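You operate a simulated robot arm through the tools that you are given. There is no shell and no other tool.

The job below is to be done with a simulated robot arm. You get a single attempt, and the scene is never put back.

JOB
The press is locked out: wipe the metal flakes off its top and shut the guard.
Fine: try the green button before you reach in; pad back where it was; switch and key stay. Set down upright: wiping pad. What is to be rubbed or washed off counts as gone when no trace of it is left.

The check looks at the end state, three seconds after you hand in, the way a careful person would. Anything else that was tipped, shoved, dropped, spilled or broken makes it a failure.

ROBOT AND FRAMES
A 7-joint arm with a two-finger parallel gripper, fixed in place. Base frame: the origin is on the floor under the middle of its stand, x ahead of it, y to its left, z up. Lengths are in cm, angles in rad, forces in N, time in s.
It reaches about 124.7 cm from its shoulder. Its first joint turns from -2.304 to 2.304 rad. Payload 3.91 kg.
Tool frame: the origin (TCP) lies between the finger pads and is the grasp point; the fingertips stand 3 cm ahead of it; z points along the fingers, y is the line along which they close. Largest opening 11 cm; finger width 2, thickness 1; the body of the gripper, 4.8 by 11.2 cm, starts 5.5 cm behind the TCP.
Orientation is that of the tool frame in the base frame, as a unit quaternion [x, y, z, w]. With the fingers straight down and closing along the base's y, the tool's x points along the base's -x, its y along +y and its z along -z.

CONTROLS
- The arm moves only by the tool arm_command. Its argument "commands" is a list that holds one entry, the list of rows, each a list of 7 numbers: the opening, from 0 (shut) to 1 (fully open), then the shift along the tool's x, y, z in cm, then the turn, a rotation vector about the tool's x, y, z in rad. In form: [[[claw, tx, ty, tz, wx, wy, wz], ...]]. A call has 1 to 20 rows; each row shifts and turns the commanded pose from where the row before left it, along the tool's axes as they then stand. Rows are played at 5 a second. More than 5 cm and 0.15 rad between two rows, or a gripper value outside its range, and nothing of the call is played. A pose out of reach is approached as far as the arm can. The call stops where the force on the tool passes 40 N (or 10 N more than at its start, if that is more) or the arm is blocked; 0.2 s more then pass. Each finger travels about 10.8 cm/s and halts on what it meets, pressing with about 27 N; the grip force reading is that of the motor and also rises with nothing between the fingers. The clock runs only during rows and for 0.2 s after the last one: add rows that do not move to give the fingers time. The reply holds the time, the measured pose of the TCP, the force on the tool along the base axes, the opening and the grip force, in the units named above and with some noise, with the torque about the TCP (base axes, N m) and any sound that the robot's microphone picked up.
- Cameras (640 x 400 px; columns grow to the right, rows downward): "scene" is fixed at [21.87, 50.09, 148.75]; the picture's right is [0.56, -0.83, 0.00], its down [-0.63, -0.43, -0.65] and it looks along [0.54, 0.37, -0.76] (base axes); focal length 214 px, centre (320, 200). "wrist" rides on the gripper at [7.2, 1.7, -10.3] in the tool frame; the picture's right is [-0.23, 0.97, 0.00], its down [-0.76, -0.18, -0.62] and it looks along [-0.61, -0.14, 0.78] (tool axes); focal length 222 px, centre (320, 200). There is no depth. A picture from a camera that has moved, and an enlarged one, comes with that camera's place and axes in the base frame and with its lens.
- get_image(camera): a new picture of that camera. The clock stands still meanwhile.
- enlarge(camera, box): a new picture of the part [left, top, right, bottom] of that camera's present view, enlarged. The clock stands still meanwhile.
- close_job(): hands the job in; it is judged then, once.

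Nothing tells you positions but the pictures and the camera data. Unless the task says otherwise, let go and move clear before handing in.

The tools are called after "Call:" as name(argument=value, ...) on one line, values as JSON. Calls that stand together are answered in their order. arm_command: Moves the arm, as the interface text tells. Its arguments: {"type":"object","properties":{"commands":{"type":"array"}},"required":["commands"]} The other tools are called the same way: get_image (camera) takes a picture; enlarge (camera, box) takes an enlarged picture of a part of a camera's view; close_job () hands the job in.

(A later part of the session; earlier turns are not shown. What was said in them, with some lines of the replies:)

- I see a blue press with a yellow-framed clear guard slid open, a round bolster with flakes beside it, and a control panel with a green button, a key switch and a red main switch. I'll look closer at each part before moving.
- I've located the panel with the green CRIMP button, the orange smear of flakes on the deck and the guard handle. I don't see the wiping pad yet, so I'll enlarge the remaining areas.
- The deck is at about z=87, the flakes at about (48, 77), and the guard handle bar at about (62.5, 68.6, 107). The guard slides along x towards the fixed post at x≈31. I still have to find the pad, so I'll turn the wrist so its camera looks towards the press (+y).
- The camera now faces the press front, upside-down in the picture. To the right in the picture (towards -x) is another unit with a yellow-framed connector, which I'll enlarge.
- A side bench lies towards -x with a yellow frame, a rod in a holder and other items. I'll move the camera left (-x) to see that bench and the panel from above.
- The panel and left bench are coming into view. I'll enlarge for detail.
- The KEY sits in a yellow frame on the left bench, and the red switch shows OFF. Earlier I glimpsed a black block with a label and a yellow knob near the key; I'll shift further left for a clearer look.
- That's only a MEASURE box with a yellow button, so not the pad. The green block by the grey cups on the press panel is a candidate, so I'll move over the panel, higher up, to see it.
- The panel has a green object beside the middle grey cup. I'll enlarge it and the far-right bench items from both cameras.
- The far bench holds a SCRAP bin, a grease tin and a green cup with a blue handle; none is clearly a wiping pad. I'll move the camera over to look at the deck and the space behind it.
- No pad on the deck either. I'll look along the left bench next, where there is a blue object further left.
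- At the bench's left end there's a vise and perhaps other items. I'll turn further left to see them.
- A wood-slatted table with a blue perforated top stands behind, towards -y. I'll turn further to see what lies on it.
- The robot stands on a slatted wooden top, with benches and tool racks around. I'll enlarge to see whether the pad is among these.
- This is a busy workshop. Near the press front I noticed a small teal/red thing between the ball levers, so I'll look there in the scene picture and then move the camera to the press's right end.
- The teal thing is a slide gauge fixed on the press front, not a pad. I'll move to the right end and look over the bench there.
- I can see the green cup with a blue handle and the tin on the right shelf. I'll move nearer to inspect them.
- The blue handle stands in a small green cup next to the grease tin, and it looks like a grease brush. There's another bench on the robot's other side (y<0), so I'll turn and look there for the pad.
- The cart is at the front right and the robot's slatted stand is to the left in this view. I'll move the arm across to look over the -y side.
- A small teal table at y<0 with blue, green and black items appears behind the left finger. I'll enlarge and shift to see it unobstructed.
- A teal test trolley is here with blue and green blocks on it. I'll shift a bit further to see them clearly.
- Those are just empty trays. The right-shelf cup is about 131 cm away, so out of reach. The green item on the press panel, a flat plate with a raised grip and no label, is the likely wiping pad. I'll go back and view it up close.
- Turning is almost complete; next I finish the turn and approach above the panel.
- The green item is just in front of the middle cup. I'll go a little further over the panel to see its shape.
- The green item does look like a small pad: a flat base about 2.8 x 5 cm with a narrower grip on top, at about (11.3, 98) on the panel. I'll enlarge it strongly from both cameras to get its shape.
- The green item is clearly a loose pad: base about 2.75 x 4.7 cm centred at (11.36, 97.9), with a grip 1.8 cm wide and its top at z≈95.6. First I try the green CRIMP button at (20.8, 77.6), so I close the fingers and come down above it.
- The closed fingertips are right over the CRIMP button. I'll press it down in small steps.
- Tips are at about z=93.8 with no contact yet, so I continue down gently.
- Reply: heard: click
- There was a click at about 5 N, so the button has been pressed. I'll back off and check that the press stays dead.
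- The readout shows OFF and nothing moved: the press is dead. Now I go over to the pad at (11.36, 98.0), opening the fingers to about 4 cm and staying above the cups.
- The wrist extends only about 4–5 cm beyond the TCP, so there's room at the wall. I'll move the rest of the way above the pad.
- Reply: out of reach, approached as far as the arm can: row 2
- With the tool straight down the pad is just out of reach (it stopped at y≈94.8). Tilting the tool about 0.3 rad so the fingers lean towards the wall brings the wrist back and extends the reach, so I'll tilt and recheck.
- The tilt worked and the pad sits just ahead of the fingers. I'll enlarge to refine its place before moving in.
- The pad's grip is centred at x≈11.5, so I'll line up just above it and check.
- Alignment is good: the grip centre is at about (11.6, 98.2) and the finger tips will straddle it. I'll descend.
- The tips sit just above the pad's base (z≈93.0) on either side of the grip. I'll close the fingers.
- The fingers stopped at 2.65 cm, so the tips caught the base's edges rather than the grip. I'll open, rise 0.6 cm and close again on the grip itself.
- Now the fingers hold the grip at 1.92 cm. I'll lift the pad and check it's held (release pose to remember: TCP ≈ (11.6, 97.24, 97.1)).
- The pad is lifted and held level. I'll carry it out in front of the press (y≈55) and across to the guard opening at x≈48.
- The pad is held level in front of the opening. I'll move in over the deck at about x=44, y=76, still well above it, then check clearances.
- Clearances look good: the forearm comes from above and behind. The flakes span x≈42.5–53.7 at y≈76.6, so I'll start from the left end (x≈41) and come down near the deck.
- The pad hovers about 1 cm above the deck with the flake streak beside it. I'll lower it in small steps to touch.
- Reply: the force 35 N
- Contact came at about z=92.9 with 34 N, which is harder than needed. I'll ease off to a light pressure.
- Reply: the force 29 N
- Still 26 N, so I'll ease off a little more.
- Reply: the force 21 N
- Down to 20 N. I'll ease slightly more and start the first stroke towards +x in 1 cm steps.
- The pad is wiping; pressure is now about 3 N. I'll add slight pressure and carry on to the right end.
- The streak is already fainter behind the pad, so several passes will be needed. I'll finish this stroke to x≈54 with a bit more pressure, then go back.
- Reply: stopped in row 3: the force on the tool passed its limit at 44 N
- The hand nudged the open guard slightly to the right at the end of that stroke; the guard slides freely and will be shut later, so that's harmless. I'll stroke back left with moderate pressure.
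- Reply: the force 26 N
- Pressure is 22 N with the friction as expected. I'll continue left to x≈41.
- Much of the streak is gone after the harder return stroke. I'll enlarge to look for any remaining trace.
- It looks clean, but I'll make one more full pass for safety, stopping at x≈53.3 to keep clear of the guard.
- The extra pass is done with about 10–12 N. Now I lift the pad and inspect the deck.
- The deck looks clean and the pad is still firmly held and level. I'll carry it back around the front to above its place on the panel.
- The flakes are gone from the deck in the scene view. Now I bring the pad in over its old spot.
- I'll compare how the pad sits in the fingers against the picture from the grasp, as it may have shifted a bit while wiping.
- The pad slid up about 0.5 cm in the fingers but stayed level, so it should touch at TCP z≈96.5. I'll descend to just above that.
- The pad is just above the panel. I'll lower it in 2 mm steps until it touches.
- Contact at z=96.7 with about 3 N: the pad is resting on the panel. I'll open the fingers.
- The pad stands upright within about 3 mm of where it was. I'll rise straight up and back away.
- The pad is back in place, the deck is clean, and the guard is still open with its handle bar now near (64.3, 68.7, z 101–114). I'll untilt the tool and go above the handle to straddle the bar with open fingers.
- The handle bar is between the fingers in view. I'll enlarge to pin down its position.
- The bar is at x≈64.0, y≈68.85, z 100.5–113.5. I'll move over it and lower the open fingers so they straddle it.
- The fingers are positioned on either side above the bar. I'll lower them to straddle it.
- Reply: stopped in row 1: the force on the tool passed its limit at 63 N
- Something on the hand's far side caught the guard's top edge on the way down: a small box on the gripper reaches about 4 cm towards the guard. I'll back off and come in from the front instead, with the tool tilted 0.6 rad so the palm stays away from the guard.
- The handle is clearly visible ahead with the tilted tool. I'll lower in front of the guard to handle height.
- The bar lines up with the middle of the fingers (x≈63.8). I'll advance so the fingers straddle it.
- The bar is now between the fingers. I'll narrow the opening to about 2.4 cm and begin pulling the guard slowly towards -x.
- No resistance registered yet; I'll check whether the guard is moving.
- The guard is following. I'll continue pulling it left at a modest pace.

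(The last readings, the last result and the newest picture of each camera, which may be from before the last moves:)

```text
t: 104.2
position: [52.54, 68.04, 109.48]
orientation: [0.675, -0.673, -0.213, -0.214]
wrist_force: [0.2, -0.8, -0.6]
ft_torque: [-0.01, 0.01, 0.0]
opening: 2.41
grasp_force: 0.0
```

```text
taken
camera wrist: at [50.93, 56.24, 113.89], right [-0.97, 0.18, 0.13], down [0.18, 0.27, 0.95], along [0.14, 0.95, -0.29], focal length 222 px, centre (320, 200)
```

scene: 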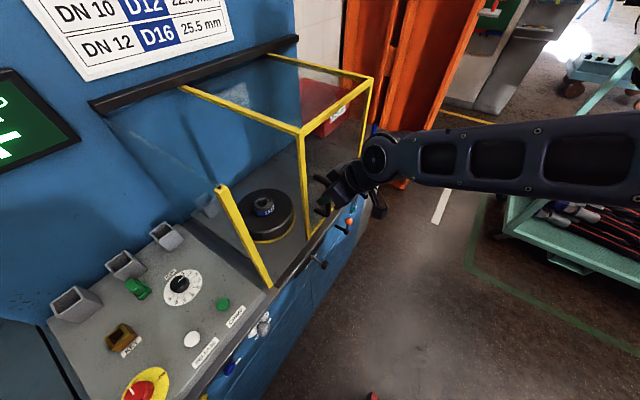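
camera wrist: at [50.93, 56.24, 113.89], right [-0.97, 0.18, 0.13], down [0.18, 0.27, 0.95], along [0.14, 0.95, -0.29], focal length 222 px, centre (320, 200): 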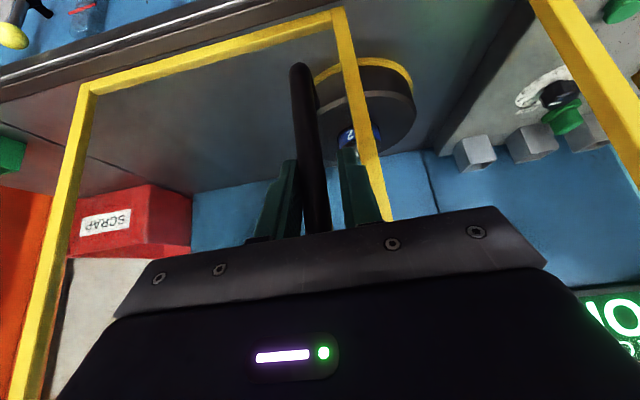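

The guard slides smoothly. I'll continue to the left.

Call:
arm_command(commands=[[[0.22, 0, 0.7, 0, 0, 0, 0], [0.22, 0, 0.7, 0, 0, 0, 0], [0.22, 0, 0.7, 0, 0, 0, 0], [0.22, 0, 0.7, 0, 0, 0, 0], [0.22, 0, 0.7, 0, 0, 0, 0], [0.22, 0, 0.7, 0, 0, 0, 0], [0.22, 0, 0.7, 0, 0, 0, 0], [0.22, 0, 0.7, 0, 0, 0, 0], [0.22, 0, 0.7, 0, 0, 0, 0], [0.22, 0, 0.7, 0, 0, 0, 0], [0.22, 0, 0.7, 0, 0, 0, 0], [0.22, 0, 0.7, 0, 0, 0, 0], [0.22, 0, 0.7, 0, 0, 0, 0], [0.22, 0, 0.7, 0, 0, 0, 0], [0.22, 0, 0.7, 0, 0, 0, 0], [0.22, 0, 0.7, 0, 0, 0, 0], [0.22, 0, 0.7, 0, 0, 0, 0], [0.22, 0, 0.7, 0, 0, 0, 0]]])

Call:
get_image(camera="scene")

Call:
get_image(camera="wrist")

```text
t: 108.0
position: [39.92, 67.92, 109.64]
orientation: [0.675, -0.673, -0.213, -0.214]
wrist_force: [-0.1, -0.2, -1.0]
ft_torque: [-0.02, 0.03, 0.0]
opening: 2.43
grasp_force: 0.0
```

```text
taken
```

scene: 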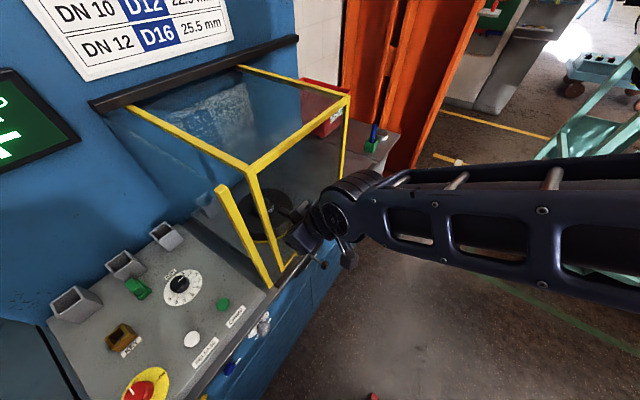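

```text
taken
camera wrist: at [38.35, 56.21, 113.89], right [-0.97, 0.18, 0.13], down [0.18, 0.27, 0.95], along [0.14, 0.95, -0.29], focal length 222 px, centre (320, 200)
```

wrist: 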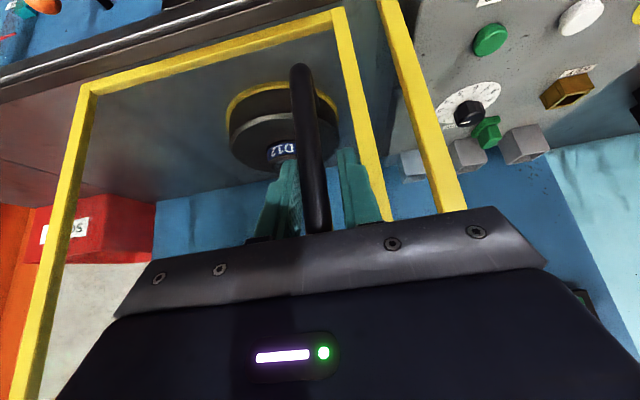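

The gap to the fixed post is only a few cm. I'll close the rest slowly until it stops.

Call:
arm_command(commands=[[[0.22, 0, 0.4, 0, 0, 0, 0], [0.22, 0, 0.4, 0, 0, 0, 0], [0.22, 0, 0.4, 0, 0, 0, 0], [0.22, 0, 0.4, 0, 0, 0, 0], [0.22, 0, 0.4, 0, 0, 0, 0], [0.22, 0, 0.4, 0, 0, 0, 0], [0.22, 0, 0.4, 0, 0, 0, 0], [0.22, 0, 0.4, 0, 0, 0, 0]]])

Call:
get_image(camera="wrist")

```text
t: 109.8
position: [36.64, 68.0, 109.53]
orientation: [0.674, -0.674, -0.213, -0.213]
wrist_force: [0.8, -1.0, -0.1]
ft_torque: [0.03, -0.03, -0.01]
opening: 2.4
grasp_force: 0.1
```

```text
taken
camera wrist: at [35.12, 56.27, 113.84], right [-0.97, 0.18, 0.13], down [0.18, 0.27, 0.95], along [0.14, 0.95, -0.29], focal length 222 px, centre (320, 200)
```

wrist: 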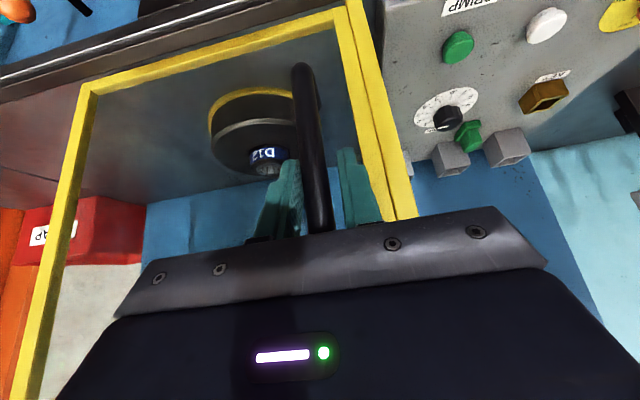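

The guard's frame is nearly against the post. I'll continue in 2 mm steps until resistance shows.

Call:
arm_command(commands=[[[0.22, 0, 0.2, 0, 0, 0, 0], [0.22, 0, 0.2, 0, 0, 0, 0], [0.22, 0, 0.2, 0, 0, 0, 0], [0.22, 0, 0.2, 0, 0, 0, 0], [0.22, 0, 0.2, 0, 0, 0, 0]]])

Call:
enlarge(camera="wrist", box=[300, 0, 460, 230])

Call:
enlarge(camera="scene", box=[180, 120, 320, 300])

```text
t: 111.0
position: [36.02, 68.08, 109.62]
orientation: [-0.674, 0.674, 0.212, 0.214]
wrist_force: [21.9, 1.7, 1.9]
ft_torque: [-0.04, 0.05, -0.06]
opening: 3.5
grasp_force: 10.8
```

```text
1.74 times, centred on (380, 115) of wrist
camera zoom: at [34.38, 56.24, 113.87], right [-0.97, 0.19, 0.13], down [0.18, 0.26, 0.95], along [0.14, 0.95, -0.29], focal length 386 px, centre (216, 348)
```

zoom: 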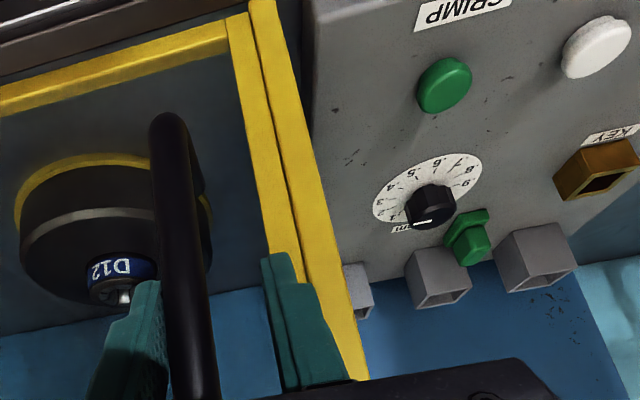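

```text
2.22 times, centred on (250, 210) of scene
camera zoom: at [21.87, 50.09, 148.75], right [0.56, -0.83, 0.0], down [-0.63, -0.43, -0.65], along [0.54, 0.37, -0.76], focal length 477 px, centre (476, 178)
```

zoom: 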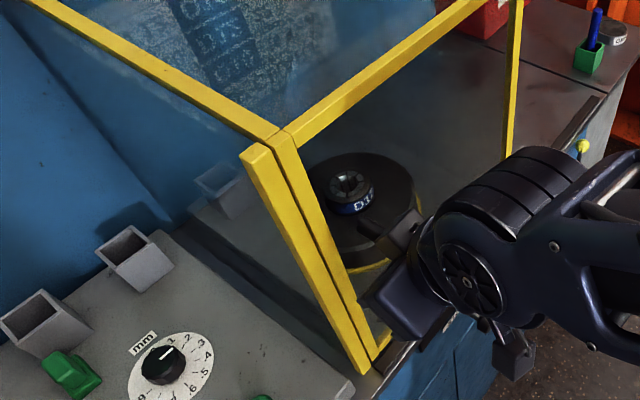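

The guard stopped against the post with 22 N and the frames touch: it's shut. I'll open the fingers, centre on the bar and withdraw straight back.

Call:
arm_command(commands=[[[0.4, 0, 0, 0, 0, 0, 0], [0.4, 0, 0, 0, 0, 0, 0], [0.4, 0, -0.45, 0, 0, 0, 0], [0.4, 0, -0.4, 0, 0, 0, 0], [0.4, 0, 0, 0, 0, 0, 0]]])

Call:
enlarge(camera="wrist", box=[200, 0, 460, 240])

```text
t: 112.2
position: [36.59, 67.99, 109.45]
orientation: [0.675, -0.673, -0.213, -0.214]
wrist_force: [0.5, 0.2, -0.5]
ft_torque: [0.01, 0.04, 0.0]
opening: 4.41
grasp_force: 0.2
```

```text
1.67 times, centred on (330, 120) of wrist
camera zoom: at [35.0, 56.23, 113.88], right [-0.97, 0.18, 0.13], down [0.18, 0.27, 0.95], along [0.14, 0.95, -0.29], focal length 370 px, centre (303, 333)
```

zoom: 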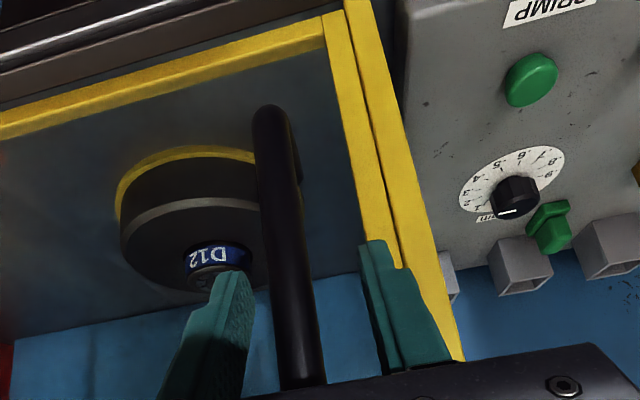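

The bar has clearance on both sides. I'll withdraw straight back (-y).

Call:
arm_command(commands=[[[0.4, 0, -0.3, 0, 0, 0, 0], [0.4, 1.6, 0, -1.13, 0, 0, 0], [0.4, 3.3, 0, -2.32, 0, 0, 0], [0.4, 3.3, 0, -2.32, 0, 0, 0], [0.4, 3.3, 0, -2.32, 0, 0, 0], [0.4, 3.3, 0, -2.32, 0, 0, 0], [0.4, 0, 0, -3, 0, 0, 0], [0.4, 0, 0, 0, 0, 0, 0]]])

Call:
get_image(camera="scene")

Call:
get_image(camera="wrist")

```text
t: 114.0
position: [36.88, 48.14, 111.89]
orientation: [0.675, -0.674, -0.213, -0.214]
wrist_force: [-0.5, -0.4, -0.3]
ft_torque: [-0.04, 0.03, -0.01]
opening: 4.41
grasp_force: 0.1
```

```text
taken
```

scene: 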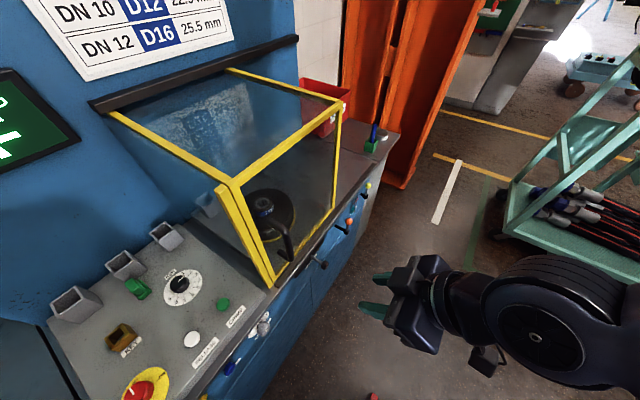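

```text
taken
camera wrist: at [35.27, 36.36, 116.33], right [-0.97, 0.18, 0.13], down [0.18, 0.27, 0.95], along [0.14, 0.95, -0.29], focal length 222 px, centre (320, 200)
```

wrist: 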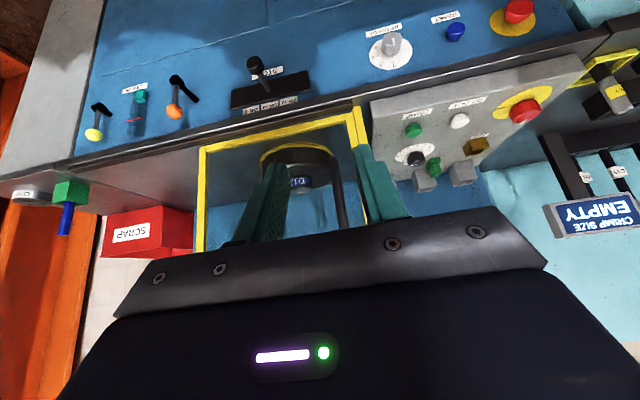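

The guard is closed and the arm is clear. I'll inspect the closure, the deck, the pad and the controls one last time.

Call:
enlarge(camera="scene", box=[200, 160, 350, 300])

Call:
enlarge(camera="scene", box=[40, 220, 280, 400])

Call:
enlarge(camera="wrist", box=[180, 80, 400, 240])

Call:
enlarge(camera="scene", box=[100, 240, 180, 310])

Call:
enlarge(camera="scene", box=[270, 70, 430, 220])

```text
2.86 times, centred on (275, 230) of scene
camera zoom: at [21.87, 50.09, 148.75], right [0.56, -0.83, 0.0], down [-0.63, -0.43, -0.65], along [0.54, 0.37, -0.76], focal length 613 px, centre (449, 114)
```

zoom: 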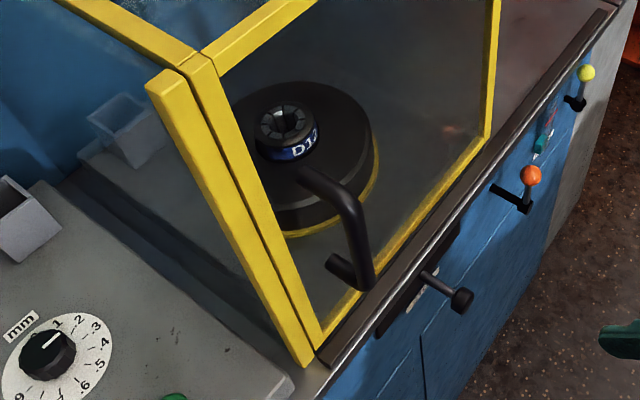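

```text
2.22 times, centred on (160, 310) of scene
camera zoom: at [21.87, 50.09, 148.75], right [0.56, -0.83, 0.0], down [-0.63, -0.43, -0.65], along [0.54, 0.37, -0.76], focal length 477 px, centre (676, -44)
```

zoom: 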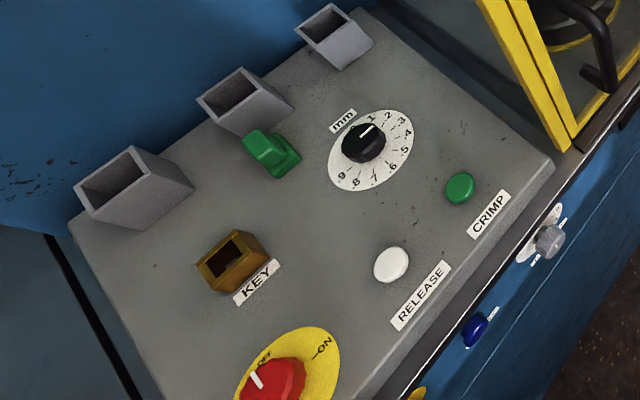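

```text
2.50 times, centred on (290, 160) of wrist
camera zoom: at [35.27, 36.36, 116.33], right [-0.97, 0.18, 0.13], down [0.18, 0.27, 0.95], along [0.14, 0.95, -0.29], focal length 555 px, centre (395, 300)
```

zoom: 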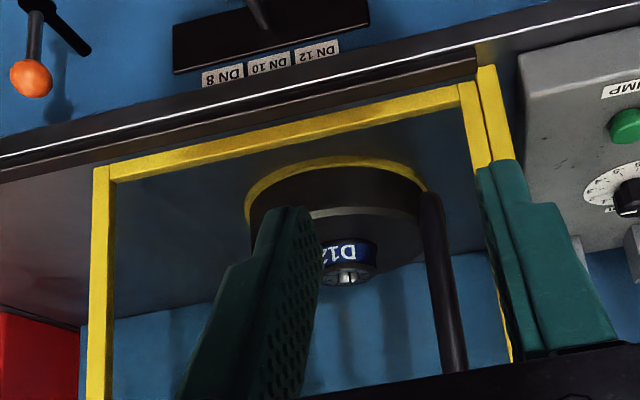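

```text
5.71 times, centred on (140, 275) of scene
camera zoom: at [21.87, 50.09, 148.75], right [0.56, -0.83, 0.0], down [-0.63, -0.43, -0.65], along [0.54, 0.37, -0.76], focal length 1226 px, centre (1349, -229)
```

zoom: 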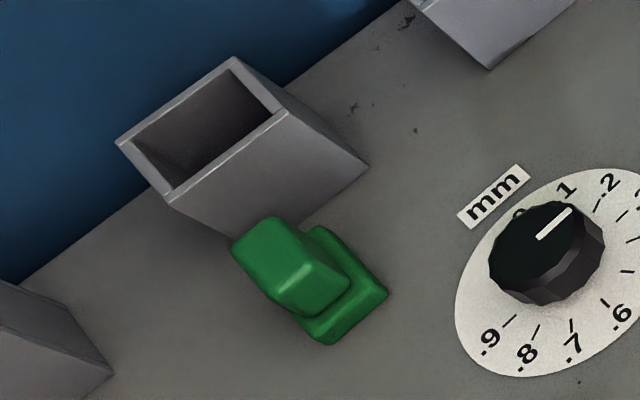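

```text
2.67 times, centred on (350, 145) of scene
camera zoom: at [21.87, 50.09, 148.75], right [0.56, -0.83, 0.0], down [-0.63, -0.43, -0.65], along [0.54, 0.37, -0.76], focal length 572 px, centre (240, 347)
```

zoom: 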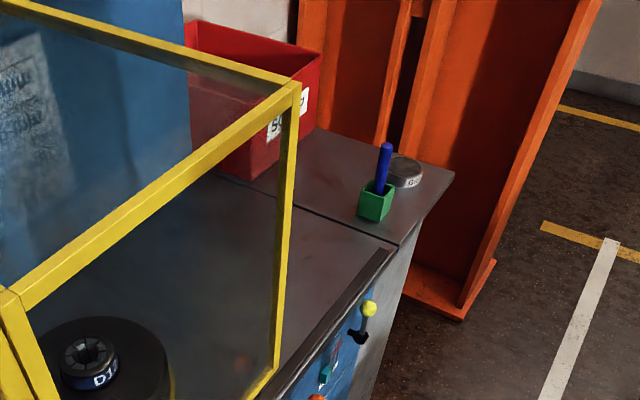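

The guard is fully shut against its post and I see no trace of flakes on the deck. The pad stands upright in its old place, the switch is still OFF and the key untouched. The arm is clear, so I'm handing in.

Call:
close_job()

```text
The job is handed in.
```

I wiped the flakes off the press top and shut the guard, then handed the job in. I could see no trace of flakes in the last pictures.

- **Green button:** I pressed CRIMP before reaching in. It clicked, the display stayed on OFF and nothing moved.
- **Wiping:** It took several passes with the green pad from the control panel. I took this for the wiping pad because it was the only loose, unlabelled item there.
- **Pad:** It is back upright on the panel, about 3 mm from where it was.
- **Guard:** I pulled it by its handle until it stopped against the fixed post.
- **Switch and key:** The red switch is still at OFF, and I did not touch the key.

The gripper touched the open guard twice. Once, near the end of a wiping stroke, it pushed the guard about 1.5 cm further open. Once it bumped the guard's top edge from above, at about 63 N. I saw no damage, and the guard slid freely afterwards.
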